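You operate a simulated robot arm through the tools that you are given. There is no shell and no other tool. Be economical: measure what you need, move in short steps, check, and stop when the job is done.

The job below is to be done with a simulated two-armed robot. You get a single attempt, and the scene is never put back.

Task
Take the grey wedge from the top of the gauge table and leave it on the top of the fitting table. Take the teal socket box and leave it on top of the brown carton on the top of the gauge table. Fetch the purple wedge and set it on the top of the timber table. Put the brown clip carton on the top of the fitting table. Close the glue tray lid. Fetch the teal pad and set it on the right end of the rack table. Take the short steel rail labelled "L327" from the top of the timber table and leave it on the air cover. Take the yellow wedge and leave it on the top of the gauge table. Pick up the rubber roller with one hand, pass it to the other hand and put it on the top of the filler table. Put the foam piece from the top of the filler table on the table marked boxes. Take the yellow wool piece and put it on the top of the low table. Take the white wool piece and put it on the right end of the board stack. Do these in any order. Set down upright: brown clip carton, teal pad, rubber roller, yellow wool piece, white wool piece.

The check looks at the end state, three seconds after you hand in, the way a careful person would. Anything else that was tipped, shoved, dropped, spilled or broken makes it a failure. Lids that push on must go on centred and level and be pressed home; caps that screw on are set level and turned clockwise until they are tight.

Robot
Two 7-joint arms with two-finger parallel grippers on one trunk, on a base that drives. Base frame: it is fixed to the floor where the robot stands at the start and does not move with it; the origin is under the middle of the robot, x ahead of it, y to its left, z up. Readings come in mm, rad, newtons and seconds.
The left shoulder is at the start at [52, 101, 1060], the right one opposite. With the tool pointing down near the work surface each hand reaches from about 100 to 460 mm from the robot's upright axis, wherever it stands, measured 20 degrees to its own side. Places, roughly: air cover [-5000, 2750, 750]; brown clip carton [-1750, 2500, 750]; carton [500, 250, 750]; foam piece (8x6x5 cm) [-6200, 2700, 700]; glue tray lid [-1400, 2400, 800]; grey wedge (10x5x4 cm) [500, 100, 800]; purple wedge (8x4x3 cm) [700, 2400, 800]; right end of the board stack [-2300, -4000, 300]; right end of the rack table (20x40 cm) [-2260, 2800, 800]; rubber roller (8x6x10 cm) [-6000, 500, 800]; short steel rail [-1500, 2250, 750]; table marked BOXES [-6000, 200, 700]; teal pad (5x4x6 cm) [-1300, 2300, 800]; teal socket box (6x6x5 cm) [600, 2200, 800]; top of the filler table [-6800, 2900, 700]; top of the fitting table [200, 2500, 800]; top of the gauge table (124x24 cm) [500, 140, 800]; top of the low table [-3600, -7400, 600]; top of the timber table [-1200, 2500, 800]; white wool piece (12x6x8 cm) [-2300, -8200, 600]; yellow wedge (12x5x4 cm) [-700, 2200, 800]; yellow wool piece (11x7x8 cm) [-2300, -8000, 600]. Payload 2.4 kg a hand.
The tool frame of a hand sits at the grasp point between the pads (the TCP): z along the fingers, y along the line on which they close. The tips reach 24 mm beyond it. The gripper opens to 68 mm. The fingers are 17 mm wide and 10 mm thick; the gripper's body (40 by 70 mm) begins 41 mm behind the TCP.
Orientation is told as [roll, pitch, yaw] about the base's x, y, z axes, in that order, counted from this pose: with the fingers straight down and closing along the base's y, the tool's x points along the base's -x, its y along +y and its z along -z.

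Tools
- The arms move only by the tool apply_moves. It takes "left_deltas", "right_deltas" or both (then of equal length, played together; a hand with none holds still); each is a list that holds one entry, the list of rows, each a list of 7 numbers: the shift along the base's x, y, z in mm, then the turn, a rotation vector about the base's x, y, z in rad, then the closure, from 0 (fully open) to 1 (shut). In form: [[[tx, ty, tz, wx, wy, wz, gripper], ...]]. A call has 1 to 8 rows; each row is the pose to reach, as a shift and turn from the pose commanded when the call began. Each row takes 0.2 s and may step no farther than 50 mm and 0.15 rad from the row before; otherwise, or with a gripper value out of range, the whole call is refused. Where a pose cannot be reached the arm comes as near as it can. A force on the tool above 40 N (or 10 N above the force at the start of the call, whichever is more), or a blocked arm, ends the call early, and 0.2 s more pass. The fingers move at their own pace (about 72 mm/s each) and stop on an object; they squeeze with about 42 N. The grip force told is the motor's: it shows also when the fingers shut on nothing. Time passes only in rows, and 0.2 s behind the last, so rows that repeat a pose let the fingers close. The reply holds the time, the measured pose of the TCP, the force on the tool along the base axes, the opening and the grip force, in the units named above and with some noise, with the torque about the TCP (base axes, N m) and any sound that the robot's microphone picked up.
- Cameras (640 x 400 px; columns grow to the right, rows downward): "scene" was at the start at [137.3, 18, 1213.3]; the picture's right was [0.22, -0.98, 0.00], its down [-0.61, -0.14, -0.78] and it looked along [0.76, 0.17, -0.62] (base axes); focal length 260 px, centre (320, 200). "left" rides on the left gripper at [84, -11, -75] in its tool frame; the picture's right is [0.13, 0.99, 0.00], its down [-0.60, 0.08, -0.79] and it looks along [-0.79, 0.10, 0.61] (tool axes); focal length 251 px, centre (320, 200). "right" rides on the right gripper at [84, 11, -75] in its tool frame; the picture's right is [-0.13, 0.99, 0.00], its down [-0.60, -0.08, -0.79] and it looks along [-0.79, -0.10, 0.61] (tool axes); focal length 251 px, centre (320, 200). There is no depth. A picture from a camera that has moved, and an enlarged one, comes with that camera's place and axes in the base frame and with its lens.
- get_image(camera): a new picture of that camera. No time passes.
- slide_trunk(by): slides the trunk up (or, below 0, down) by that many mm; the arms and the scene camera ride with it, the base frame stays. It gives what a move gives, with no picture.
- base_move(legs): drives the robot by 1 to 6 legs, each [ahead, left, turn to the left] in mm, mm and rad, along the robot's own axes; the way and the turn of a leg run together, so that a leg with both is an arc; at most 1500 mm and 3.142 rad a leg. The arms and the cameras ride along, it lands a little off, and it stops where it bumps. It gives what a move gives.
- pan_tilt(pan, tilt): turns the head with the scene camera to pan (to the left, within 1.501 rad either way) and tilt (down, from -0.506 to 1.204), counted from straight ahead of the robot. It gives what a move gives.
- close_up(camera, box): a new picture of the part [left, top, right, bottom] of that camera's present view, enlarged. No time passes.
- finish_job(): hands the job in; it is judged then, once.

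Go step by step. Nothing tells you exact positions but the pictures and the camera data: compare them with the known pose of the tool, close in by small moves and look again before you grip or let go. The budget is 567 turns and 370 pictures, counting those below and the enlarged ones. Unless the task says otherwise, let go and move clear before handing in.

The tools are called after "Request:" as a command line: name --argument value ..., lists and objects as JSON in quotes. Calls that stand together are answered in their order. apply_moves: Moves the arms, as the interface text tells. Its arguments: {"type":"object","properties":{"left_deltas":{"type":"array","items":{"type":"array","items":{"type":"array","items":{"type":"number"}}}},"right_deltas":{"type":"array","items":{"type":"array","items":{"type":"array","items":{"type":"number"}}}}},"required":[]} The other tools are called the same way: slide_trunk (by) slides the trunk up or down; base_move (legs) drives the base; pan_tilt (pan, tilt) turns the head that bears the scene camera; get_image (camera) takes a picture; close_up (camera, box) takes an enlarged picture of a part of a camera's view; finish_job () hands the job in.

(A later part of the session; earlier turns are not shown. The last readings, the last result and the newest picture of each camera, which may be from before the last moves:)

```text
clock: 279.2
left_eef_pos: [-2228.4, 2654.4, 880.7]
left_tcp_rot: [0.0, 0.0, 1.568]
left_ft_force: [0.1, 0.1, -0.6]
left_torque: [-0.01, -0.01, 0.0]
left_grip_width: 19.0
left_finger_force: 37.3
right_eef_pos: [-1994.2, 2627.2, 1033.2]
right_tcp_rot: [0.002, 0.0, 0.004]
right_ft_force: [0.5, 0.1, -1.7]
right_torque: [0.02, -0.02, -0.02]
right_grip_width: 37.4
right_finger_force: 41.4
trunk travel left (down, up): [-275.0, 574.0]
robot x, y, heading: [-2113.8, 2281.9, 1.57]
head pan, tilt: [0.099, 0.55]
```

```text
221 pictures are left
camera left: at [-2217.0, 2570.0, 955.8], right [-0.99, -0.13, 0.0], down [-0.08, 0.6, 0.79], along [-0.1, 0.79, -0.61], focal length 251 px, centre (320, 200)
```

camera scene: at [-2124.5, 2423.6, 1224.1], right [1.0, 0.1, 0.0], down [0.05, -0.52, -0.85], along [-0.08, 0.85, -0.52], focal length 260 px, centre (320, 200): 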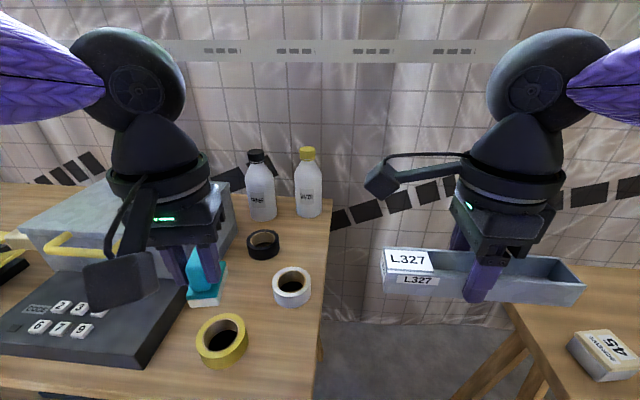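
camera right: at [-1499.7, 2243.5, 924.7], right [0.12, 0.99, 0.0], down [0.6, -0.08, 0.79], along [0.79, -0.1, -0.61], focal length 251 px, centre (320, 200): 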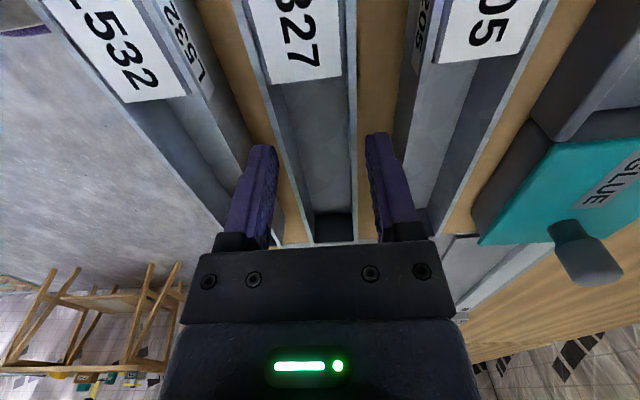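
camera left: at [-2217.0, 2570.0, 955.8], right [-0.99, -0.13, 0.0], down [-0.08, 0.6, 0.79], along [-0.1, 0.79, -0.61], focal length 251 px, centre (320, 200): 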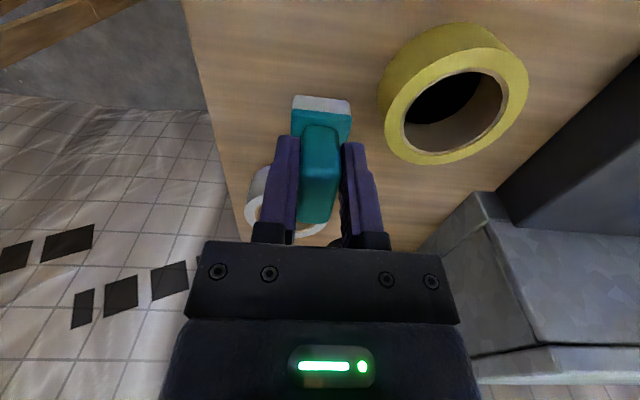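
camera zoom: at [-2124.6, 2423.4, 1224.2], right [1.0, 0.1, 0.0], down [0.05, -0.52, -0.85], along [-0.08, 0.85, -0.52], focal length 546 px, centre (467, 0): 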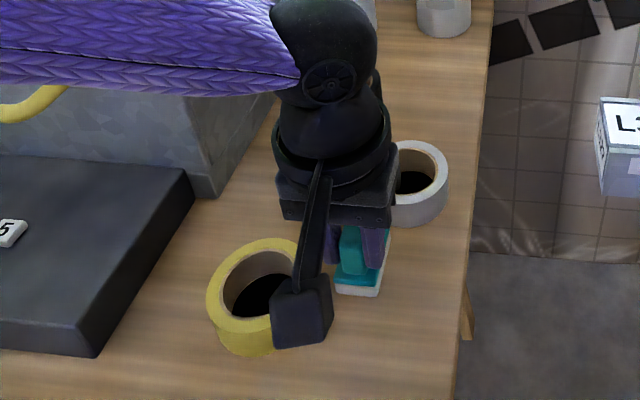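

Request:
apply_moves --left_deltas '[[[6, 0, -12, 0, 0, 0, 1], [8, 0, -20, 0, 0, 0, 1], [8, 0, -23, 0, 0, 0, 1], [8, 0, -25, 0, 0, 0, 1]]]'

Request:
apply_moves --left_deltas '[[[0, 0, -1, 0, 0, 0, 1], [0, 0, -2, 0, 0, 0, 1], [0, 0, -3, 0, 0, 0, 1], [0, 0, -3, 0, 0, 0, 1]]]'

```text
clock: 280.2
left_eef_pos: [-2219.0, 2656.5, 854.2]
left_tcp_rot: [-0.002, -0.002, 1.569]
left_ft_force: [-1.4, -0.8, 4.2]
left_torque: [-0.1, 0.05, 0.0]
left_grip_width: 19.0
left_finger_force: 36.3
right_eef_pos: [-1993.2, 2626.0, 1033.4]
right_tcp_rot: [0.004, 0.0, 0.003]
right_ft_force: [0.1, 0.3, -0.7]
right_torque: [0.01, -0.01, -0.01]
right_grip_width: 37.5
right_finger_force: 41.7
trunk travel left (down, up): [-275.0, 574.0]
robot x, y, heading: [-2117.5, 2277.7, 1.571]
head pan, tilt: [0.099, 0.55]
```

```text
clock: 281.2
left_eef_pos: [-2219.1, 2655.1, 853.5]
left_tcp_rot: [-0.001, -0.002, 1.567]
left_ft_force: [0.4, 7.6, 24.2]
left_torque: [0.18, 0.01, -0.01]
left_grip_width: 19.2
left_finger_force: 37.2
right_eef_pos: [-1991.9, 2626.1, 1033.1]
right_tcp_rot: [0.002, 0.0, 0.001]
right_ft_force: [-0.2, -0.2, -1.4]
right_torque: [0.0, 0.0, 0.0]
right_grip_width: 37.4
right_finger_force: 41.5
trunk travel left (down, up): [-275.0, 574.0]
robot x, y, heading: [-2115.7, 2280.7, 1.571]
head pan, tilt: [0.099, 0.55]
```

The pad has touched down. I'll release and rise.

Request:
apply_moves --left_deltas '[[[0, 0, 1.5, 0, 0, 0, 1], [0, 0, 1.5, 0, 0, 0, 0.4], [0, 0, 1.5, 0, 0, 0, 0.4], [0, 0, 30, 0, 0, 0, 0.4], [0, -5, 75, 0, 0, 0, 0.4], [0, -10, 120, 0, 0, 0, 0.2], [0, -20, 165, 0, 0, 0, 0]]]'

Request:
get_image --camera "scene"

Request:
get_image --camera "left"

```text
clock: 282.8
left_eef_pos: [-2216.9, 2639.9, 1015.8]
left_tcp_rot: [0.002, 0.0, 1.57]
left_ft_force: [0.8, 0.1, -0.7]
left_torque: [0.0, 0.02, 0.01]
left_grip_width: 67.8
left_finger_force: 0.0
right_eef_pos: [-1993.0, 2626.9, 1032.9]
right_tcp_rot: [0.003, -0.001, 0.003]
right_ft_force: [-0.5, 0.2, -0.9]
right_torque: [0.01, -0.01, 0.03]
right_grip_width: 37.1
right_finger_force: 42.0
trunk travel left (down, up): [-275.0, 574.0]
robot x, y, heading: [-2113.9, 2280.3, 1.566]
head pan, tilt: [0.099, 0.55]
```

```text
220 pictures are left
camera scene: at [-2124.6, 2423.2, 1224.2], right [1.0, 0.1, 0.0], down [0.05, -0.52, -0.85], along [-0.08, 0.85, -0.52], focal length 260 px, centre (320, 200)
```

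scene: 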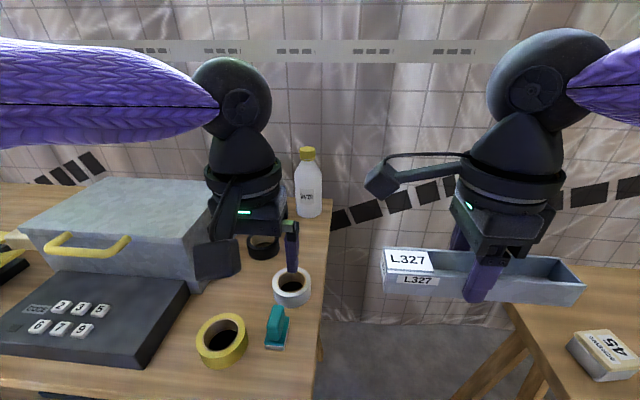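

```text
219 pictures are left
camera left: at [-2205.7, 2554.7, 1091.9], right [-0.99, -0.13, 0.0], down [-0.08, 0.6, 0.79], along [-0.1, 0.79, -0.61], focal length 251 px, centre (320, 200)
```

left: 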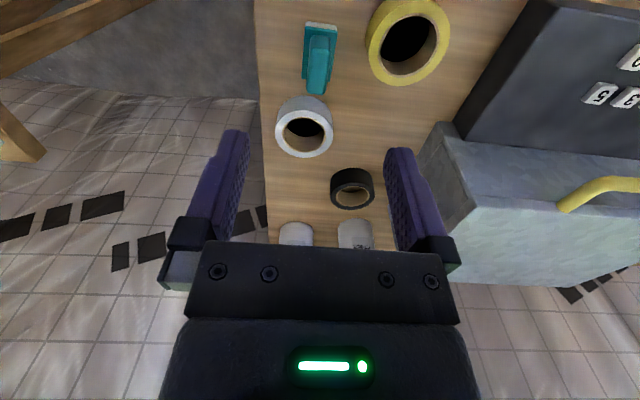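

The pad stands on the rack end. Next is the air cover near (−5000, 2750). I'll back off and look left first.

Request:
base_move --legs '[[-600, 0, 0]]'

Request:
pan_tilt --pan 1.3 --tilt 0.2

Request:
get_image --camera "scene"

```text
clock: 286.2
left_eef_pos: [-2218.9, 2038.6, 1016.2]
left_tcp_rot: [-0.001, -0.001, 1.585]
left_ft_force: [-0.2, -0.3, 0.5]
left_torque: [0.03, -0.01, -0.05]
left_grip_width: 68.2
left_finger_force: 0.1
right_eef_pos: [-1995.1, 2029.0, 1032.7]
right_tcp_rot: [0.005, 0.001, 0.017]
right_ft_force: [0.8, -0.1, -1.0]
right_torque: [0.0, -0.03, 0.0]
right_grip_width: 37.3
right_finger_force: 42.3
trunk travel left (down, up): [-275.0, 574.0]
robot x, y, heading: [-2113.9, 1680.5, 1.578]
head pan, tilt: [0.099, 0.55]
```

```text
clock: 287.6
left_eef_pos: [-2219.3, 2038.9, 1015.2]
left_tcp_rot: [0.0, 0.0, 1.584]
left_ft_force: [0.5, 0.3, 0.7]
left_torque: [-0.01, 0.01, -0.03]
left_grip_width: 67.7
left_finger_force: 0.0
right_eef_pos: [-1996.0, 2027.3, 1032.9]
right_tcp_rot: [0.004, -0.001, 0.019]
right_ft_force: [-0.5, 0.9, -0.5]
right_torque: [-0.02, 0.01, -0.01]
right_grip_width: 37.0
right_finger_force: 42.5
trunk travel left (down, up): [-275.0, 574.0]
robot x, y, heading: [-2115.1, 1679.8, 1.593]
head pan, tilt: [1.3, 0.201]
```

```text
218 pictures are left
camera scene: at [-2203.5, 1758.2, 1256.4], right [0.26, 0.97, 0.0], down [0.19, -0.05, -0.98], along [-0.95, 0.25, -0.2], focal length 260 px, centre (320, 200)
```

scene: 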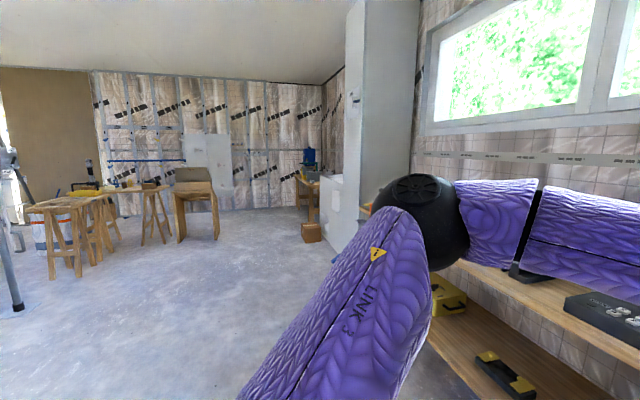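

The floor is clear. I'll turn to face −x and drive along y ≈ 1650.

Request:
base_move --legs '[[0, 0, 1.55], [1500, 0, 0], [700, 0, 0]]'

Request:
pan_tilt --pan -0.5 --tilt 0.3

Request:
get_image --camera "scene"

```text
clock: 301.9
left_eef_pos: [-4617.3, 1703.7, 1015.5]
left_tcp_rot: [-0.001, -0.001, 3.082]
left_ft_force: [0.1, 0.2, 0.6]
left_torque: [0.02, 0.01, 0.02]
left_grip_width: 68.0
left_finger_force: 0.0
right_eef_pos: [-4592.5, 1926.5, 1032.4]
right_tcp_rot: [0.003, -0.001, 1.515]
right_ft_force: [-0.2, 0.2, -2.1]
right_torque: [0.02, 0.0, 0.01]
right_grip_width: 37.4
right_finger_force: 41.8
trunk travel left (down, up): [-275.0, 574.0]
robot x, y, heading: [-4253.2, 1788.7, 3.083]
head pan, tilt: [1.3, 0.201]
```

```text
clock: 303.7
left_eef_pos: [-4617.7, 1704.6, 1016.4]
left_tcp_rot: [0.001, 0.001, 3.083]
left_ft_force: [-0.2, -0.3, -1.4]
left_torque: [-0.02, -0.03, 0.01]
left_grip_width: 68.0
left_finger_force: 0.1
right_eef_pos: [-4592.4, 1926.9, 1033.5]
right_tcp_rot: [0.005, -0.001, 1.517]
right_ft_force: [0.4, 0.8, -1.1]
right_torque: [0.01, -0.04, -0.03]
right_grip_width: 37.4
right_finger_force: 42.5
trunk travel left (down, up): [-275.0, 574.0]
robot x, y, heading: [-4258.2, 1786.3, 3.08]
head pan, tilt: [-0.499, 0.3]
```

```text
217 pictures are left
camera scene: at [-4387.4, 1836.7, 1247.2], right [0.53, 0.85, 0.0], down [0.25, -0.16, -0.96], along [-0.81, 0.51, -0.3], focal length 260 px, centre (320, 200)
```

scene: 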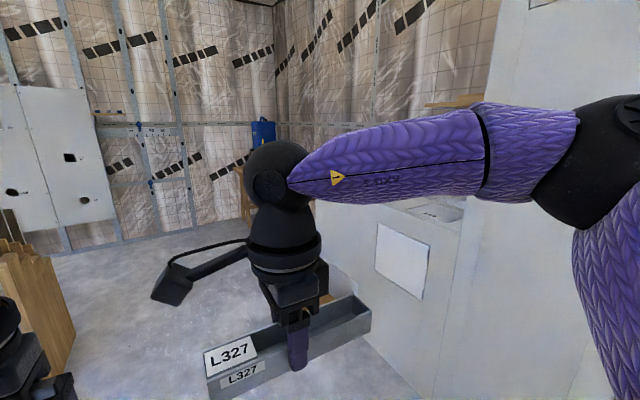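

Request:
pan_tilt --pan -1.0 --tilt 0.5

Request:
get_image --camera "scene"

Request:
get_image --camera "right"

```text
clock: 304.6
left_eef_pos: [-4618.4, 1703.4, 1016.1]
left_tcp_rot: [-0.002, 0.0, 3.082]
left_ft_force: [0.3, -0.3, 0.3]
left_torque: [-0.02, 0.02, 0.01]
left_grip_width: 68.0
left_finger_force: 0.0
right_eef_pos: [-4592.3, 1926.8, 1032.6]
right_tcp_rot: [0.004, -0.001, 1.513]
right_ft_force: [-0.7, 0.4, -1.3]
right_torque: [0.01, -0.02, -0.03]
right_grip_width: 37.5
right_finger_force: 41.6
trunk travel left (down, up): [-275.0, 574.0]
robot x, y, heading: [-4253.9, 1783.9, 3.079]
head pan, tilt: [-1.0, 0.499]
```

```text
216 pictures are left
camera scene: at [-4352.8, 1866.6, 1228.8], right [0.87, 0.49, 0.0], down [0.23, -0.42, -0.88], along [-0.43, 0.77, -0.48], focal length 260 px, centre (320, 200)
```

scene: 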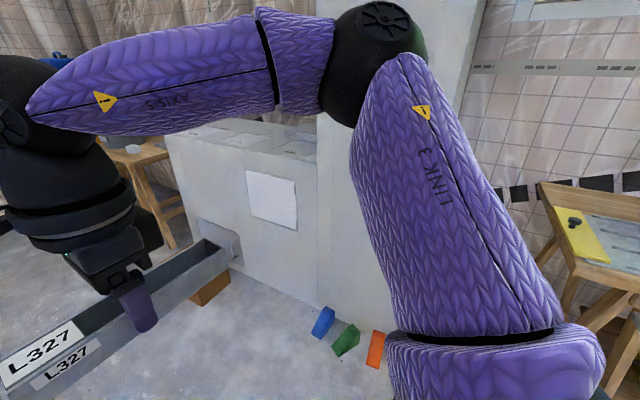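

```text
215 pictures are left
camera right: at [-4608.3, 1842.5, 1107.6], right [-0.98, 0.18, 0.0], down [0.11, 0.6, 0.79], along [0.14, 0.78, -0.61], focal length 251 px, centre (320, 200)
```

right: 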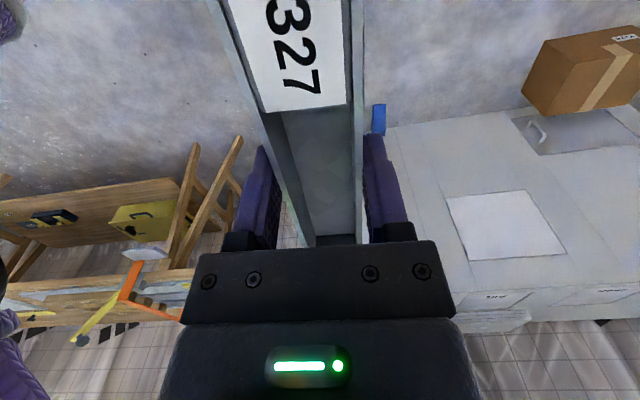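

The white unit with slots on top is ahead on the right, with small coloured blocks on the floor at its foot (x ≈ −4800…−4480, y ≈ 2620), which I must avoid. I'll move to x ≈ −5000 and face it.

Request:
base_move --legs '[[760, 0, 0], [0, 0, -1.51]]'

Request:
pan_tilt --pan 0.0 --tilt 0.45

Request:
get_image --camera "scene"

```text
clock: 312.5
left_eef_pos: [-5151.3, 2170.7, 1017.4]
left_tcp_rot: [-0.001, 0.0, 1.625]
left_ft_force: [0.4, 0.7, -0.4]
left_torque: [0.0, 0.0, -0.02]
left_grip_width: 68.2
left_finger_force: 0.1
right_eef_pos: [-4925.4, 2171.3, 1032.9]
right_tcp_rot: [0.002, 0.002, 0.058]
right_ft_force: [-0.3, -0.1, -0.8]
right_torque: [-0.02, -0.02, 0.01]
right_grip_width: 37.4
right_finger_force: 41.7
trunk travel left (down, up): [-275.0, 574.0]
robot x, y, heading: [-5026.7, 1814.3, 1.623]
head pan, tilt: [-1.0, 0.499]
```

```text
clock: 313.7
left_eef_pos: [-5150.7, 2170.5, 1016.6]
left_tcp_rot: [0.0, 0.0, 1.627]
left_ft_force: [0.5, 0.5, -0.2]
left_torque: [0.03, 0.04, -0.01]
left_grip_width: 67.8
left_finger_force: 0.1
right_eef_pos: [-4926.7, 2170.0, 1032.8]
right_tcp_rot: [0.003, -0.002, 0.06]
right_ft_force: [0.5, 0.7, -0.5]
right_torque: [0.01, 0.0, 0.01]
right_grip_width: 37.2
right_finger_force: 41.9
trunk travel left (down, up): [-275.0, 574.0]
robot x, y, heading: [-5031.8, 1815.0, 1.624]
head pan, tilt: [0.0, 0.45]
```

```text
214 pictures are left
camera scene: at [-5036.7, 1963.2, 1233.2], right [1.0, 0.05, 0.0], down [0.02, -0.43, -0.9], along [-0.05, 0.9, -0.44], focal length 260 px, centre (320, 200)
```

scene: 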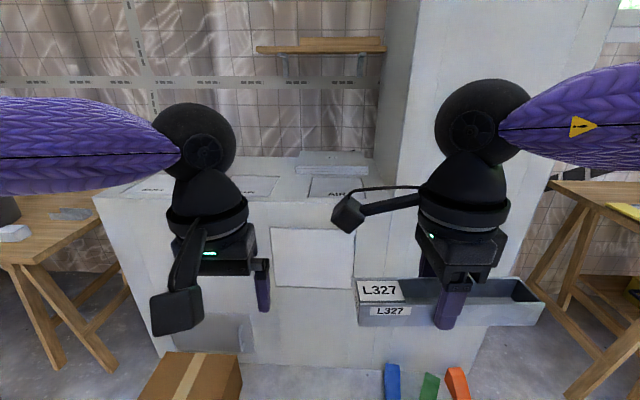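

Request:
close_up --camera "scene" --box '[90, 130, 410, 290]'

Request:
get_image --camera "left"

```text
2.00 times, centred on (250, 210) of scene
camera zoom: at [-5036.7, 1963.2, 1233.2], right [1.0, 0.05, 0.0], down [0.02, -0.43, -0.9], along [-0.05, 0.9, -0.44], focal length 519 px, centre (460, 180)
```

zoom: 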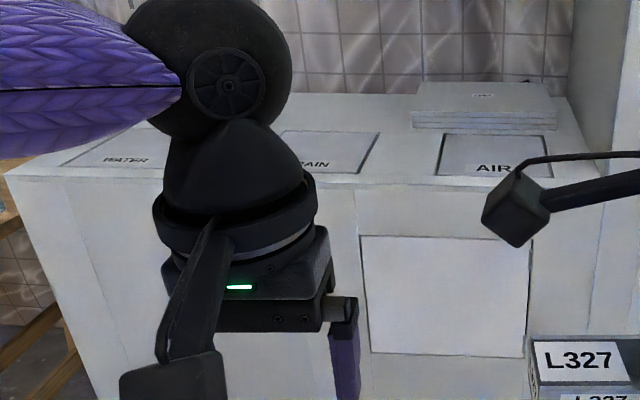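

```text
212 pictures are left
camera left: at [-5134.0, 2087.0, 1091.3], right [-0.98, -0.18, 0.0], down [-0.11, 0.6, 0.79], along [-0.15, 0.78, -0.61], focal length 251 px, centre (320, 200)
```

left: 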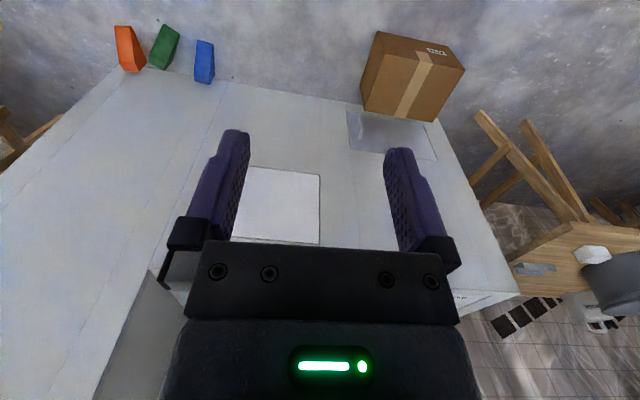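

The AIR cover is the right-hand top panel: x ≈ −5119…−4928, front edge y ≈ 2766, z ≈ 850. A pillar starts at x ≈ −4890. I'll approach with the robot at about x = −5120.

Request:
base_move --legs '[[0, 0, -0.053], [0, 90, 0], [480, 0, 0]]'

Request:
pan_tilt --pan -0.15 --tilt 0.6

Request:
get_image --camera "scene"

Request:
get_image --camera "left"

Request:
get_image --camera "right"

```text
clock: 317.7
left_eef_pos: [-5228.7, 2652.0, 1015.4]
left_tcp_rot: [-0.001, 0.0, 1.588]
left_ft_force: [0.0, 0.4, -0.1]
left_torque: [-0.01, -0.01, 0.0]
left_grip_width: 67.9
left_finger_force: 0.2
right_eef_pos: [-5006.5, 2644.3, 1033.1]
right_tcp_rot: [0.002, 0.0, 0.02]
right_ft_force: [0.8, 0.6, -0.5]
right_torque: [-0.02, -0.04, 0.01]
right_grip_width: 37.6
right_finger_force: 42.1
trunk travel left (down, up): [-275.0, 574.0]
robot x, y, heading: [-5118.8, 2294.7, 1.584]
head pan, tilt: [0.0, 0.45]
```

```text
clock: 318.4
left_eef_pos: [-5230.2, 2653.0, 1016.1]
left_tcp_rot: [0.0, 0.001, 1.588]
left_ft_force: [0.4, -0.4, 0.1]
left_torque: [0.01, 0.01, 0.0]
left_grip_width: 68.0
left_finger_force: 0.2
right_eef_pos: [-5007.0, 2644.6, 1033.2]
right_tcp_rot: [0.004, 0.0, 0.021]
right_ft_force: [0.3, 1.0, -1.1]
right_torque: [-0.01, -0.04, 0.01]
right_grip_width: 37.6
right_finger_force: 41.9
trunk travel left (down, up): [-275.0, 574.0]
robot x, y, heading: [-5122.2, 2295.1, 1.585]
head pan, tilt: [-0.15, 0.6]
```

```text
211 pictures are left
camera scene: at [-5111.7, 2436.2, 1219.7], right [0.99, -0.13, 0.0], down [-0.08, -0.56, -0.83], along [0.11, 0.82, -0.56], focal length 260 px, centre (320, 200)
```

scene: 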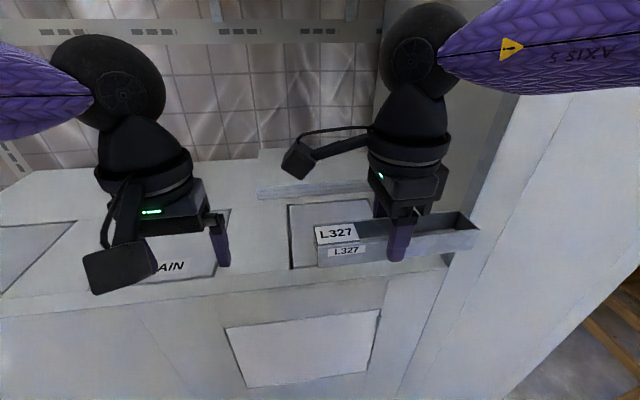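

```text
210 pictures are left
camera left: at [-5217.3, 2568.0, 1091.3], right [-0.99, -0.15, 0.0], down [-0.09, 0.6, 0.79], along [-0.12, 0.78, -0.61], focal length 251 px, centre (320, 200)
```

left: 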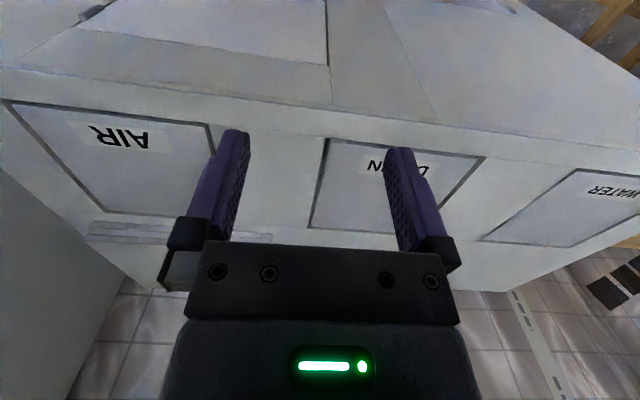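

```text
209 pictures are left
camera right: at [-5091.2, 2652.3, 1107.6], right [0.11, 0.99, 0.0], down [0.6, -0.07, 0.79], along [0.79, -0.08, -0.61], focal length 251 px, centre (320, 200)
```

right: 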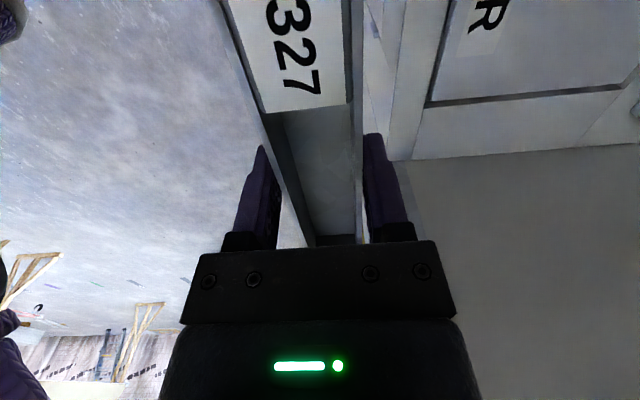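

The AIR cover is at x −5123…−4933, y 2748…2930, z ≈ 866. I'll drive in 140 mm more and position the rail over it.

Request:
base_move --legs '[[140, 0, -0.013]]'

Request:
apply_moves --right_deltas '[[[-15, 8, -20, 0, 0, 0, 1], [-30, 16, -50, 0, 0, 0, 1], [-30, 18, -90, 0, 0, 0, 1]]]'

Request:
get_image --camera "scene"

Request:
get_image --camera "left"

```text
clock: 319.7
left_eef_pos: [-5226.1, 2797.8, 1015.4]
left_tcp_rot: [0.0, -0.001, 1.575]
left_ft_force: [-0.5, -1.3, -0.3]
left_torque: [0.03, 0.02, 0.03]
left_grip_width: 67.8
left_finger_force: 0.1
right_eef_pos: [-5003.4, 2785.6, 1031.9]
right_tcp_rot: [0.003, -0.001, 0.006]
right_ft_force: [0.2, 0.5, -1.4]
right_torque: [0.0, -0.05, -0.01]
right_grip_width: 37.1
right_finger_force: 42.2
trunk travel left (down, up): [-275.0, 574.0]
robot x, y, heading: [-5125.2, 2439.3, 1.568]
head pan, tilt: [-0.15, 0.6]
```

```text
clock: 320.5
left_eef_pos: [-5225.3, 2784.8, 1019.2]
left_tcp_rot: [-0.004, -0.012, 1.566]
left_ft_force: [0.5, -0.5, -0.9]
left_torque: [0.01, 0.01, 0.0]
left_grip_width: 68.2
left_finger_force: 0.0
right_eef_pos: [-5030.6, 2788.6, 948.8]
right_tcp_rot: [0.015, -0.004, 0.001]
right_ft_force: [-0.8, -0.1, -0.8]
right_torque: [-0.02, 0.0, -0.01]
right_grip_width: 37.7
right_finger_force: 41.3
trunk travel left (down, up): [-275.0, 574.0]
robot x, y, heading: [-5121.9, 2437.6, 1.567]
head pan, tilt: [-0.15, 0.6]
```

```text
208 pictures are left
camera scene: at [-5112.0, 2564.1, 1221.5], right [0.99, -0.15, 0.0], down [-0.08, -0.55, -0.83], along [0.13, 0.82, -0.56], focal length 260 px, centre (320, 200)
```

scene: 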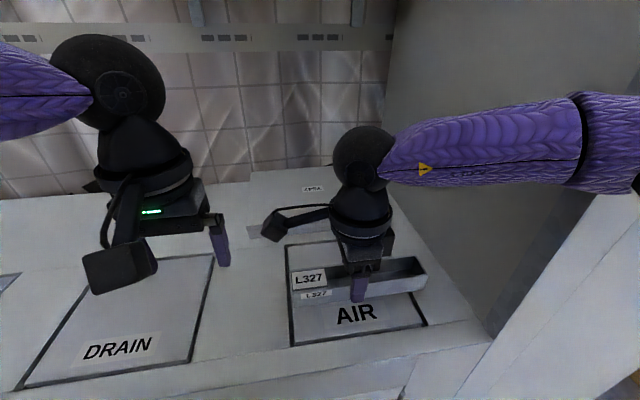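

```text
207 pictures are left
camera left: at [-5214.3, 2699.5, 1094.3], right [-0.99, -0.12, -0.01], down [-0.08, 0.6, 0.8], along [-0.1, 0.79, -0.6], focal length 251 px, centre (320, 200)
```

left: 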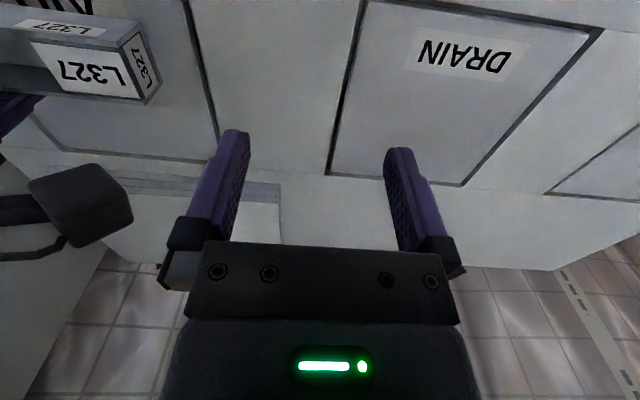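

The whole robot got nudged: the right forearm is touching the pillar corner. I'll back out and re-approach turned to the right so the elbow stays clear.

Request:
apply_moves --right_deltas '[[[0, -10, 30, 0, 0, 0, 1], [10, -20, 60, 0, 0, 0, 1], [30, -30, 85, 0, 0, 0, 1]]]'

Request:
base_move --legs '[[-200, 0, 0]]'

Request:
get_image --camera "scene"

```text
clock: 321.3
left_eef_pos: [-5226.0, 2798.6, 1015.3]
left_tcp_rot: [0.001, 0.001, 1.576]
left_ft_force: [0.0, 0.9, -0.6]
left_torque: [0.01, -0.01, 0.02]
left_grip_width: 68.1
left_finger_force: 0.1
right_eef_pos: [-5002.7, 2774.3, 1030.6]
right_tcp_rot: [0.005, 0.001, 0.008]
right_ft_force: [0.3, -0.4, -0.6]
right_torque: [0.01, -0.01, 0.06]
right_grip_width: 37.4
right_finger_force: 42.1
trunk travel left (down, up): [-275.0, 574.0]
robot x, y, heading: [-5124.6, 2442.2, 1.573]
head pan, tilt: [-0.15, 0.6]
```

```text
clock: 322.9
left_eef_pos: [-5225.7, 2599.4, 1015.6]
left_tcp_rot: [0.0, -0.001, 1.573]
left_ft_force: [-0.4, 0.2, 0.3]
left_torque: [0.01, -0.01, -0.02]
left_grip_width: 67.9
left_finger_force: 0.0
right_eef_pos: [-5001.5, 2576.9, 1030.2]
right_tcp_rot: [0.002, 0.0, 0.006]
right_ft_force: [0.5, -1.2, -1.4]
right_torque: [0.0, -0.03, 0.0]
right_grip_width: 37.3
right_finger_force: 42.0
trunk travel left (down, up): [-275.0, 574.0]
robot x, y, heading: [-5127.9, 2242.0, 1.571]
head pan, tilt: [-0.15, 0.6]
```

```text
206 pictures are left
camera scene: at [-5110.4, 2381.7, 1219.7], right [0.99, -0.15, 0.0], down [-0.08, -0.56, -0.83], along [0.12, 0.82, -0.56], focal length 260 px, centre (320, 200)
```

scene: 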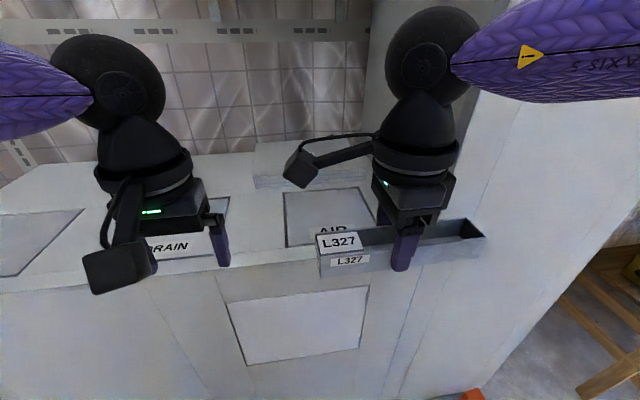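

Now I'll step left, turn right by 0.37, re-aim the rail along x, and move the left hand out of the way.

Request:
base_move --legs '[[0, 95, 0], [0, 0, -0.37]]'

Request:
apply_moves --left_deltas '[[[-25, -10, 15, 0, 0, 0, 0], [-50, -20, 30, 0, 0, 0, 0], [-75, -30, 45, 0, 0, 0, 0], [-100, -40, 60, 0, 0, 0, 0]]]' --right_deltas '[[[-15, 15, 0, 0, 0, 0.09, 1], [-30, 30, 0, 0, 0, 0.18, 1], [-45, 45, 0, 0, 0, 0.27, 1], [-58, 60, 0, 0, 0, 0.364, 1]]]'

Request:
get_image --camera "scene"

```text
clock: 325.2
left_eef_pos: [-5181.3, 2612.2, 1015.8]
left_tcp_rot: [0.0, 0.0, 1.2]
left_ft_force: [0.3, 0.1, -0.2]
left_torque: [0.0, 0.01, 0.0]
left_grip_width: 67.9
left_finger_force: 0.1
right_eef_pos: [-4981.7, 2509.3, 1030.0]
right_tcp_rot: [0.003, -0.001, -0.366]
right_ft_force: [-0.3, 0.1, -0.2]
right_torque: [-0.02, -0.02, 0.01]
right_grip_width: 37.7
right_finger_force: 41.7
trunk travel left (down, up): [-275.0, 574.0]
robot x, y, heading: [-5217.0, 2241.8, 1.199]
head pan, tilt: [-0.15, 0.6]
```

```text
clock: 326.2
left_eef_pos: [-5280.6, 2573.2, 1077.8]
left_tcp_rot: [0.001, 0.0, 1.2]
left_ft_force: [0.6, 0.6, 0.8]
left_torque: [0.03, 0.0, -0.01]
left_grip_width: 67.9
left_finger_force: 0.2
right_eef_pos: [-5015.4, 2539.2, 1020.2]
right_tcp_rot: [0.002, 0.0, -0.033]
right_ft_force: [-0.5, 0.1, -0.4]
right_torque: [-0.05, -0.02, 0.03]
right_grip_width: 37.2
right_finger_force: 42.3
right hand out of reach, approached as far as the arm can: row 3, 4
trunk travel left (down, up): [-275.0, 574.0]
robot x, y, heading: [-5215.4, 2241.6, 1.202]
head pan, tilt: [-0.15, 0.6]
```

```text
205 pictures are left
camera scene: at [-5153.3, 2367.3, 1219.7], right [0.87, -0.5, 0.0], down [-0.28, -0.49, -0.82], along [0.41, 0.71, -0.57], focal length 260 px, centre (320, 200)
```

scene: 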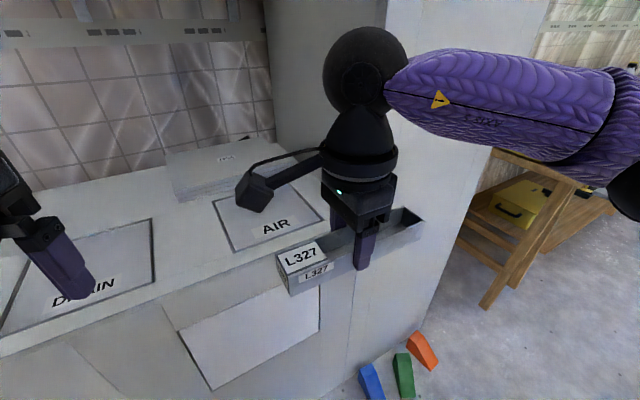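

That inward pose is beyond the arm's reach. New idea: lay the rail along y, with the hand in its natural orientation and the robot farther left, so the forearm clears the pillar. I'll square up and turn the rail.

Request:
base_move --legs '[[0, 0, 0.37]]'

Request:
apply_moves --right_deltas '[[[10, 0, 5, 0, 0, 0.15, 1], [20, 0, 10, 0, 0, 0.3, 1], [30, 0, 10, 0, 0, 0.45, 1], [40, 0, 10, 0, 0, 0.6, 1], [40, 5, 10, 0, 0, 0.75, 1], [40, 10, 10, 0, 0, 0.9, 1], [40, 15, 10, 0, 0, 1.05, 1], [40, 20, 10, 0, 0, 1.2, 1]]]'

Request:
get_image --camera "scene"

```text
clock: 327.7
left_eef_pos: [-5399.2, 2527.4, 1078.2]
left_tcp_rot: [-0.002, -0.001, 1.576]
left_ft_force: [1.2, 0.1, -0.5]
left_torque: [-0.01, -0.04, 0.03]
left_grip_width: 68.1
left_finger_force: 0.0
right_eef_pos: [-5139.5, 2591.6, 1019.7]
right_tcp_rot: [0.002, -0.001, 0.339]
right_ft_force: [0.2, 0.1, -0.7]
right_torque: [0.01, 0.0, 0.01]
right_grip_width: 37.3
right_finger_force: 41.6
trunk travel left (down, up): [-275.0, 574.0]
robot x, y, heading: [-5216.3, 2240.0, 1.575]
head pan, tilt: [-0.15, 0.6]
```

```text
clock: 329.5
left_eef_pos: [-5399.2, 2527.9, 1076.6]
left_tcp_rot: [0.001, -0.001, 1.574]
left_ft_force: [-0.6, 0.5, 0.3]
left_torque: [0.0, 0.01, -0.01]
left_grip_width: 67.9
left_finger_force: 0.1
right_eef_pos: [-5096.7, 2614.1, 1029.6]
right_tcp_rot: [0.004, -0.001, 1.543]
right_ft_force: [1.3, 1.0, -0.7]
right_torque: [0.0, 0.04, -0.02]
right_grip_width: 37.3
right_finger_force: 41.8
trunk travel left (down, up): [-275.0, 574.0]
robot x, y, heading: [-5215.8, 2241.7, 1.576]
head pan, tilt: [-0.15, 0.6]
```

```text
204 pictures are left
camera scene: at [-5204.1, 2382.1, 1219.7], right [0.99, -0.15, 0.0], down [-0.08, -0.56, -0.82], along [0.12, 0.82, -0.57], focal length 260 px, centre (320, 200)
```

scene: 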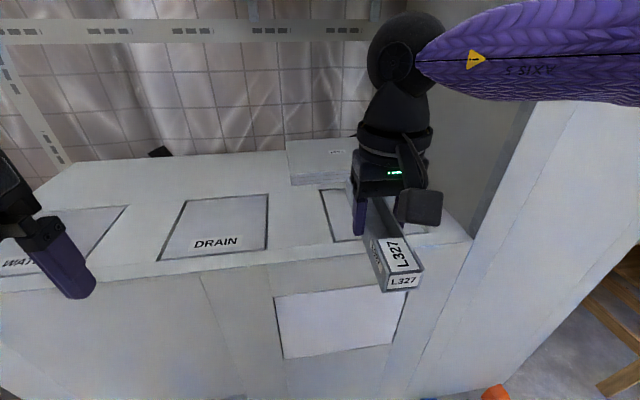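

Request:
base_move --legs '[[205, 15, 0]]'

Request:
get_image --camera "scene"

Request:
get_image --camera "right"

```text
clock: 330.5
left_eef_pos: [-5401.8, 2580.8, 1077.1]
left_tcp_rot: [0.001, -0.001, 1.574]
left_ft_force: [-0.8, -0.6, 0.1]
left_torque: [-0.02, 0.01, 0.03]
left_grip_width: 68.1
left_finger_force: 0.0
right_eef_pos: [-5102.5, 2667.5, 1028.3]
right_tcp_rot: [0.004, -0.002, 1.541]
right_ft_force: [0.2, 0.1, -0.6]
right_torque: [0.04, 0.03, -0.01]
right_grip_width: 37.4
right_finger_force: 42.2
trunk travel left (down, up): [-275.0, 574.0]
robot x, y, heading: [-5218.0, 2297.8, 1.571]
head pan, tilt: [-0.15, 0.6]
stopped in leg 1: the robot was blocked; the commanded pose is now the measured one
```

```text
203 pictures are left
camera scene: at [-5208.3, 2436.4, 1219.8], right [0.99, -0.15, 0.0], down [-0.08, -0.56, -0.83], along [0.12, 0.82, -0.56], focal length 260 px, centre (320, 200)
```

scene: 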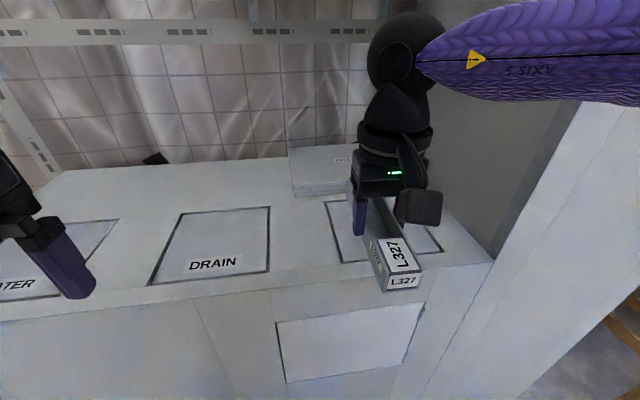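

```text
202 pictures are left
camera right: at [-5115.7, 2583.3, 1103.7], right [-0.99, 0.16, 0.0], down [0.1, 0.6, 0.79], along [0.12, 0.78, -0.61], focal length 251 px, centre (320, 200)
```

right: 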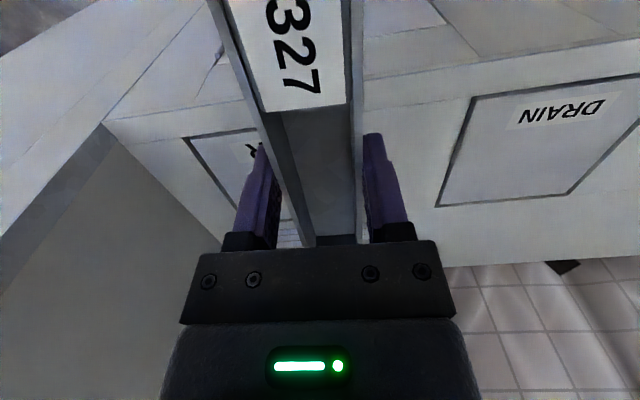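

The base was blocked, most likely by the brown carton on the floor to my left. I'll back off and check it.

Request:
base_move --legs '[[-120, 0, 0]]'

Request:
pan_tilt --pan 0.5 --tilt 0.95

Request:
get_image --camera "scene"

Request:
get_image --camera "left"

```text
clock: 331.8
left_eef_pos: [-5403.4, 2462.3, 1076.8]
left_tcp_rot: [0.001, 0.0, 1.575]
left_ft_force: [-0.2, 0.3, -0.7]
left_torque: [0.02, -0.01, 0.02]
left_grip_width: 68.2
left_finger_force: 0.1
right_eef_pos: [-5102.1, 2548.5, 1028.4]
right_tcp_rot: [0.004, -0.004, 1.543]
right_ft_force: [-0.2, 0.2, -0.7]
right_torque: [0.05, -0.02, 0.0]
right_grip_width: 37.5
right_finger_force: 42.4
trunk travel left (down, up): [-275.0, 574.0]
robot x, y, heading: [-5221.3, 2180.7, 1.576]
head pan, tilt: [-0.15, 0.6]
```

```text
clock: 332.8
left_eef_pos: [-5401.9, 2464.3, 1077.5]
left_tcp_rot: [0.002, 0.0, 1.575]
left_ft_force: [0.6, 0.3, 0.1]
left_torque: [-0.04, -0.01, 0.03]
left_grip_width: 68.2
left_finger_force: 0.0
right_eef_pos: [-5101.1, 2549.4, 1029.3]
right_tcp_rot: [0.003, 0.001, 1.544]
right_ft_force: [-0.1, -1.2, -1.2]
right_torque: [0.04, 0.01, -0.01]
right_grip_width: 37.4
right_finger_force: 42.2
trunk travel left (down, up): [-275.0, 574.0]
robot x, y, heading: [-5219.9, 2176.6, 1.574]
head pan, tilt: [0.499, 0.949]
```

```text
201 pictures are left
camera scene: at [-5256.0, 2294.3, 1191.3], right [0.88, 0.48, 0.0], down [0.39, -0.71, -0.58], along [-0.28, 0.51, -0.81], focal length 260 px, centre (320, 200)
```

scene: 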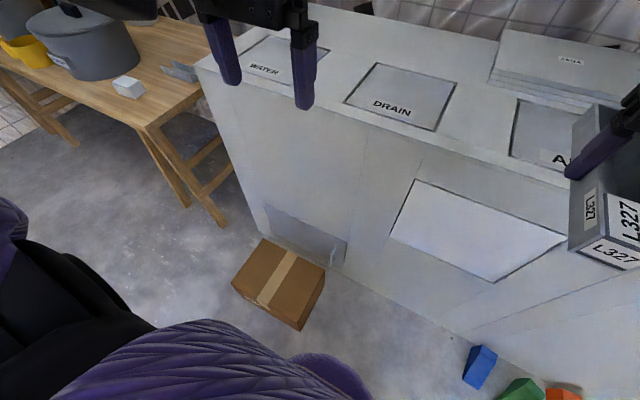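

```text
200 pictures are left
camera left: at [-5390.3, 2378.3, 1153.1], right [-0.99, -0.13, 0.0], down [-0.08, 0.6, 0.79], along [-0.11, 0.79, -0.61], focal length 251 px, centre (320, 200)
```

left: 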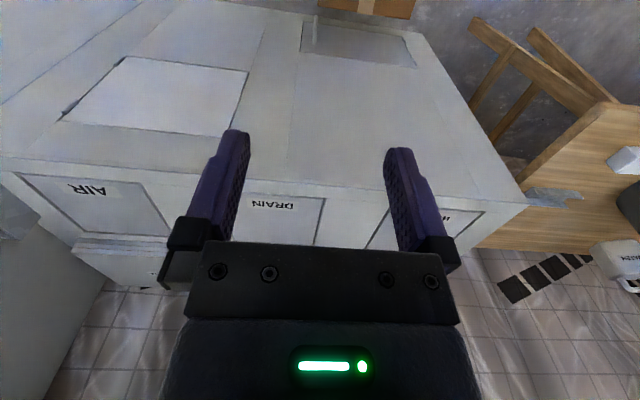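

The carton seems undisturbed: its corner is at about (−5415, 2415), which implies the base radius is about 230 mm. New plan: lay the rail along x near the cover's front edge from a base at about (−5150, 2390), which keeps clear of both the carton and the pillar.

Request:
apply_moves --right_deltas '[[[0, 0, 0, 0, 0, -0.15, 1], [0, 0, 0, 0, 0, -0.3, 1], [0, 0, 0, 0, 0, -0.45, 1], [0, 0, 0, 0, 0, -0.6, 1], [0, 0, 0, 0, 0, -0.75, 1], [0, 0, 0, 0, 0, -0.9, 1], [0, 0, 0, 0, 0, -1.05, 1], [0, 0, 0, 0, 0, -1.2, 1]]]'

Request:
apply_moves --right_deltas '[[[0, 0, 0, 0, 0, -0.15, 1], [0, 0, 0, 0, 0, -0.3, 1], [0, 0, 0, 0, 0, -0.34, 1]]]'

Request:
base_move --legs '[[0, -72, 0], [208, 0, 0]]'

Request:
pan_tilt --pan -0.3 --tilt 0.65

Request:
get_image --camera "scene"

```text
clock: 334.6
left_eef_pos: [-5401.7, 2463.1, 1077.1]
left_tcp_rot: [0.0, -0.001, 1.577]
left_ft_force: [-0.5, 0.1, -0.3]
left_torque: [-0.02, 0.0, 0.03]
left_grip_width: 68.0
left_finger_force: 0.0
right_eef_pos: [-5102.3, 2549.1, 1029.1]
right_tcp_rot: [0.005, 0.002, 0.34]
right_ft_force: [0.1, 0.2, -0.3]
right_torque: [0.0, 0.0, 0.0]
right_grip_width: 37.4
right_finger_force: 42.3
trunk travel left (down, up): [-275.0, 574.0]
robot x, y, heading: [-5218.2, 2176.1, 1.574]
head pan, tilt: [0.499, 0.949]
```

```text
clock: 335.4
left_eef_pos: [-5401.7, 2462.3, 1077.2]
left_tcp_rot: [0.0, 0.0, 1.576]
left_ft_force: [-0.4, 0.3, 0.4]
left_torque: [0.02, 0.01, 0.0]
left_grip_width: 68.3
left_finger_force: 0.0
right_eef_pos: [-5102.1, 2549.0, 1029.3]
right_tcp_rot: [0.004, 0.0, 0.0]
right_ft_force: [-0.8, 0.1, -1.6]
right_torque: [-0.01, -0.02, -0.05]
right_grip_width: 37.5
right_finger_force: 42.2
trunk travel left (down, up): [-275.0, 574.0]
robot x, y, heading: [-5217.6, 2175.6, 1.574]
head pan, tilt: [0.499, 0.949]
```

```text
clock: 337.6
left_eef_pos: [-5333.4, 2670.8, 1077.2]
left_tcp_rot: [-0.002, 0.0, 1.574]
left_ft_force: [-0.3, 0.6, -0.3]
left_torque: [0.05, -0.02, -0.02]
left_grip_width: 67.9
left_finger_force: 0.1
right_eef_pos: [-5033.4, 2755.7, 1029.6]
right_tcp_rot: [0.004, -0.002, 0.003]
right_ft_force: [-0.8, 0.9, -0.8]
right_torque: [0.0, -0.03, -0.01]
right_grip_width: 37.4
right_finger_force: 42.5
trunk travel left (down, up): [-275.0, 574.0]
robot x, y, heading: [-5149.3, 2384.3, 1.575]
head pan, tilt: [0.499, 0.949]
```

```text
clock: 338.8
left_eef_pos: [-5332.9, 2669.6, 1077.5]
left_tcp_rot: [0.001, 0.001, 1.575]
left_ft_force: [-0.7, 0.1, 0.0]
left_torque: [0.04, 0.0, -0.01]
left_grip_width: 68.1
left_finger_force: 0.0
right_eef_pos: [-5033.6, 2754.9, 1029.8]
right_tcp_rot: [0.005, -0.002, 0.002]
right_ft_force: [0.6, 0.1, -1.5]
right_torque: [0.01, -0.02, -0.02]
right_grip_width: 37.3
right_finger_force: 42.1
trunk travel left (down, up): [-275.0, 574.0]
robot x, y, heading: [-5156.1, 2383.5, 1.577]
head pan, tilt: [-0.3, 0.649]
```

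```text
199 pictures are left
camera scene: at [-5127.2, 2520.0, 1215.4], right [0.96, -0.29, 0.0], down [-0.18, -0.58, -0.8], along [0.23, 0.76, -0.61], focal length 260 px, centre (320, 200)
```

scene: 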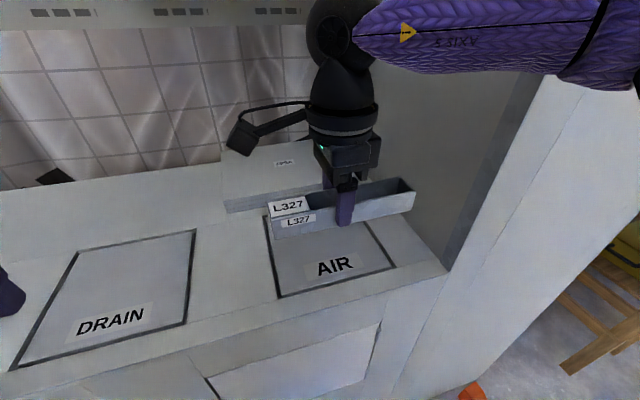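

Request:
apply_moves --right_deltas '[[[-4, 5, -20, 0, 0, 0, 1], [-8, 10, -45, 0, 0, 0, 1], [-8, 15, -65, 0, 0, 0, 1]]]'

Request:
get_image --camera "scene"

```text
clock: 339.6
left_eef_pos: [-5334.2, 2669.4, 1078.8]
left_tcp_rot: [-0.003, 0.0, 1.574]
left_ft_force: [0.1, 0.1, -0.7]
left_torque: [0.02, -0.02, -0.03]
left_grip_width: 67.9
left_finger_force: 0.0
right_eef_pos: [-5042.5, 2770.6, 963.6]
right_tcp_rot: [0.004, -0.001, 0.003]
right_ft_force: [-0.2, 0.2, -1.8]
right_torque: [0.0, -0.03, -0.01]
right_grip_width: 37.5
right_finger_force: 42.3
trunk travel left (down, up): [-275.0, 574.0]
robot x, y, heading: [-5153.0, 2383.0, 1.575]
head pan, tilt: [-0.3, 0.649]
```

```text
198 pictures are left
camera scene: at [-5127.1, 2520.1, 1215.4], right [0.96, -0.29, 0.0], down [-0.18, -0.58, -0.8], along [0.23, 0.76, -0.6], focal length 260 px, centre (320, 200)
```

scene: 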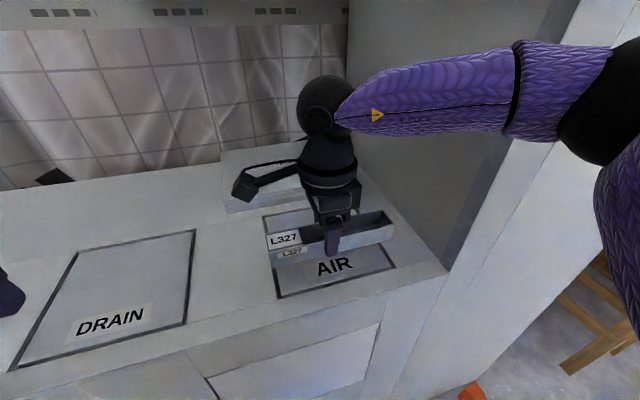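

No contact so far. I'll continue in small steps.

Request:
apply_moves --right_deltas '[[[0, 0, -12, 0, 0, 0, 1], [0, 2, -24, 0, 0, 0, 1], [0, 4, -36, 0, 0, 0, 1]]]'

Request:
get_image --camera "scene"

```text
clock: 340.4
left_eef_pos: [-5333.4, 2670.1, 1078.0]
left_tcp_rot: [-0.001, 0.001, 1.576]
left_ft_force: [0.2, -1.2, 0.5]
left_torque: [0.01, -0.01, 0.01]
left_grip_width: 68.1
left_finger_force: 0.0
right_eef_pos: [-5042.6, 2775.2, 929.1]
right_tcp_rot: [0.003, -0.002, 0.001]
right_ft_force: [-0.2, -0.5, -1.6]
right_torque: [0.01, -0.02, -0.02]
right_grip_width: 37.3
right_finger_force: 42.2
trunk travel left (down, up): [-275.0, 574.0]
robot x, y, heading: [-5150.8, 2383.9, 1.578]
head pan, tilt: [-0.3, 0.649]
```

```text
197 pictures are left
camera scene: at [-5127.1, 2520.0, 1215.4], right [0.96, -0.29, 0.0], down [-0.18, -0.58, -0.8], along [0.23, 0.76, -0.6], focal length 260 px, centre (320, 200)
```

scene: 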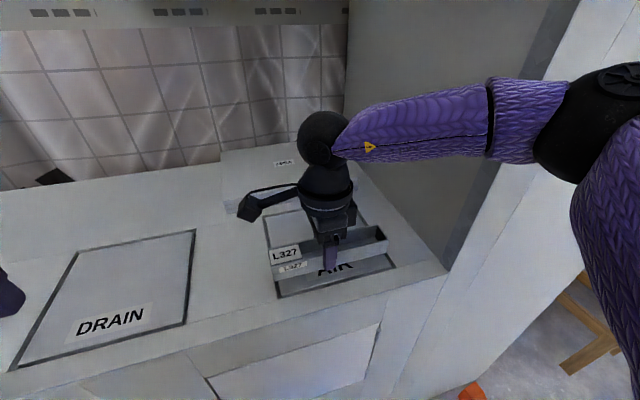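

Request:
apply_moves --right_deltas '[[[0, 0, -12, 0, 0, 0, 1], [0, 0, -24, 0, 0, 0, 1], [0, 0, -29, 0, 0, 0, 1], [0, 0, -31, 0, 0, 0, 1]]]'

Request:
close_up --camera "scene" --box '[220, 180, 420, 320]'

```text
clock: 341.4
left_eef_pos: [-5333.2, 2669.5, 1077.1]
left_tcp_rot: [-0.001, 0.0, 1.573]
left_ft_force: [0.7, 0.3, -0.4]
left_torque: [0.0, -0.01, 0.0]
left_grip_width: 67.7
left_finger_force: 0.1
right_eef_pos: [-5040.9, 2774.7, 898.3]
right_tcp_rot: [0.002, -0.003, 0.0]
right_ft_force: [0.5, -0.1, -0.6]
right_torque: [0.0, 0.0, 0.0]
right_grip_width: 37.3
right_finger_force: 41.8
trunk travel left (down, up): [-275.0, 574.0]
robot x, y, heading: [-5154.9, 2389.8, 1.576]
head pan, tilt: [-0.3, 0.649]
```

```text
2.86 times, centred on (320, 250) of scene
camera zoom: at [-5127.1, 2520.0, 1215.4], right [0.96, -0.29, 0.0], down [-0.18, -0.58, -0.8], along [0.23, 0.76, -0.6], focal length 742 px, centre (320, 57)
```

zoom: 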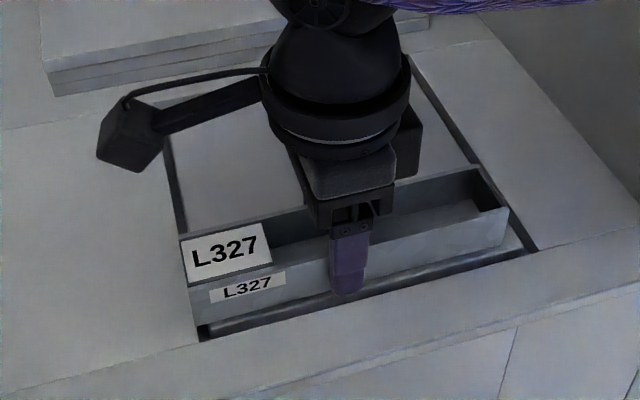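

Request:
apply_moves --right_deltas '[[[3, 4, 0, 0, 0, 0, 1], [5, 8, 0, 0, 0, 0, 1], [5, 8, -1.5, 0, 0, 0, 1], [5, 8, -3, 0, 0, 0, 1], [5, 8, -3, 0, 0, 0, 1]]]'

Request:
apply_moves --right_deltas '[[[0, 0, -1.5, 0, 0, 0, 1], [0, 0, -3, 0, 0, 0, 1], [0, 0, -3, 0, 0, 0, 1]]]'

```text
clock: 342.6
left_eef_pos: [-5333.2, 2668.3, 1077.7]
left_tcp_rot: [0.0, 0.002, 1.574]
left_ft_force: [-0.1, 0.0, -1.1]
left_torque: [0.03, 0.02, -0.01]
left_grip_width: 67.8
left_finger_force: 0.0
right_eef_pos: [-5036.3, 2783.5, 895.3]
right_tcp_rot: [0.004, -0.002, 0.001]
right_ft_force: [-0.3, -0.6, -1.3]
right_torque: [0.01, -0.02, -0.01]
right_grip_width: 37.2
right_finger_force: 41.6
trunk travel left (down, up): [-275.0, 574.0]
robot x, y, heading: [-5154.5, 2386.3, 1.572]
head pan, tilt: [-0.3, 0.649]
```

```text
clock: 343.4
left_eef_pos: [-5332.9, 2669.5, 1078.9]
left_tcp_rot: [-0.001, 0.001, 1.574]
left_ft_force: [0.5, -0.3, -0.2]
left_torque: [0.01, -0.01, 0.0]
left_grip_width: 68.0
left_finger_force: 0.0
right_eef_pos: [-5035.8, 2781.7, 892.1]
right_tcp_rot: [0.003, 0.0, 0.002]
right_ft_force: [0.3, -0.5, -1.0]
right_torque: [0.01, 0.03, -0.01]
right_grip_width: 37.5
right_finger_force: 42.1
trunk travel left (down, up): [-275.0, 574.0]
robot x, y, heading: [-5153.3, 2382.9, 1.575]
head pan, tilt: [-0.3, 0.649]
```

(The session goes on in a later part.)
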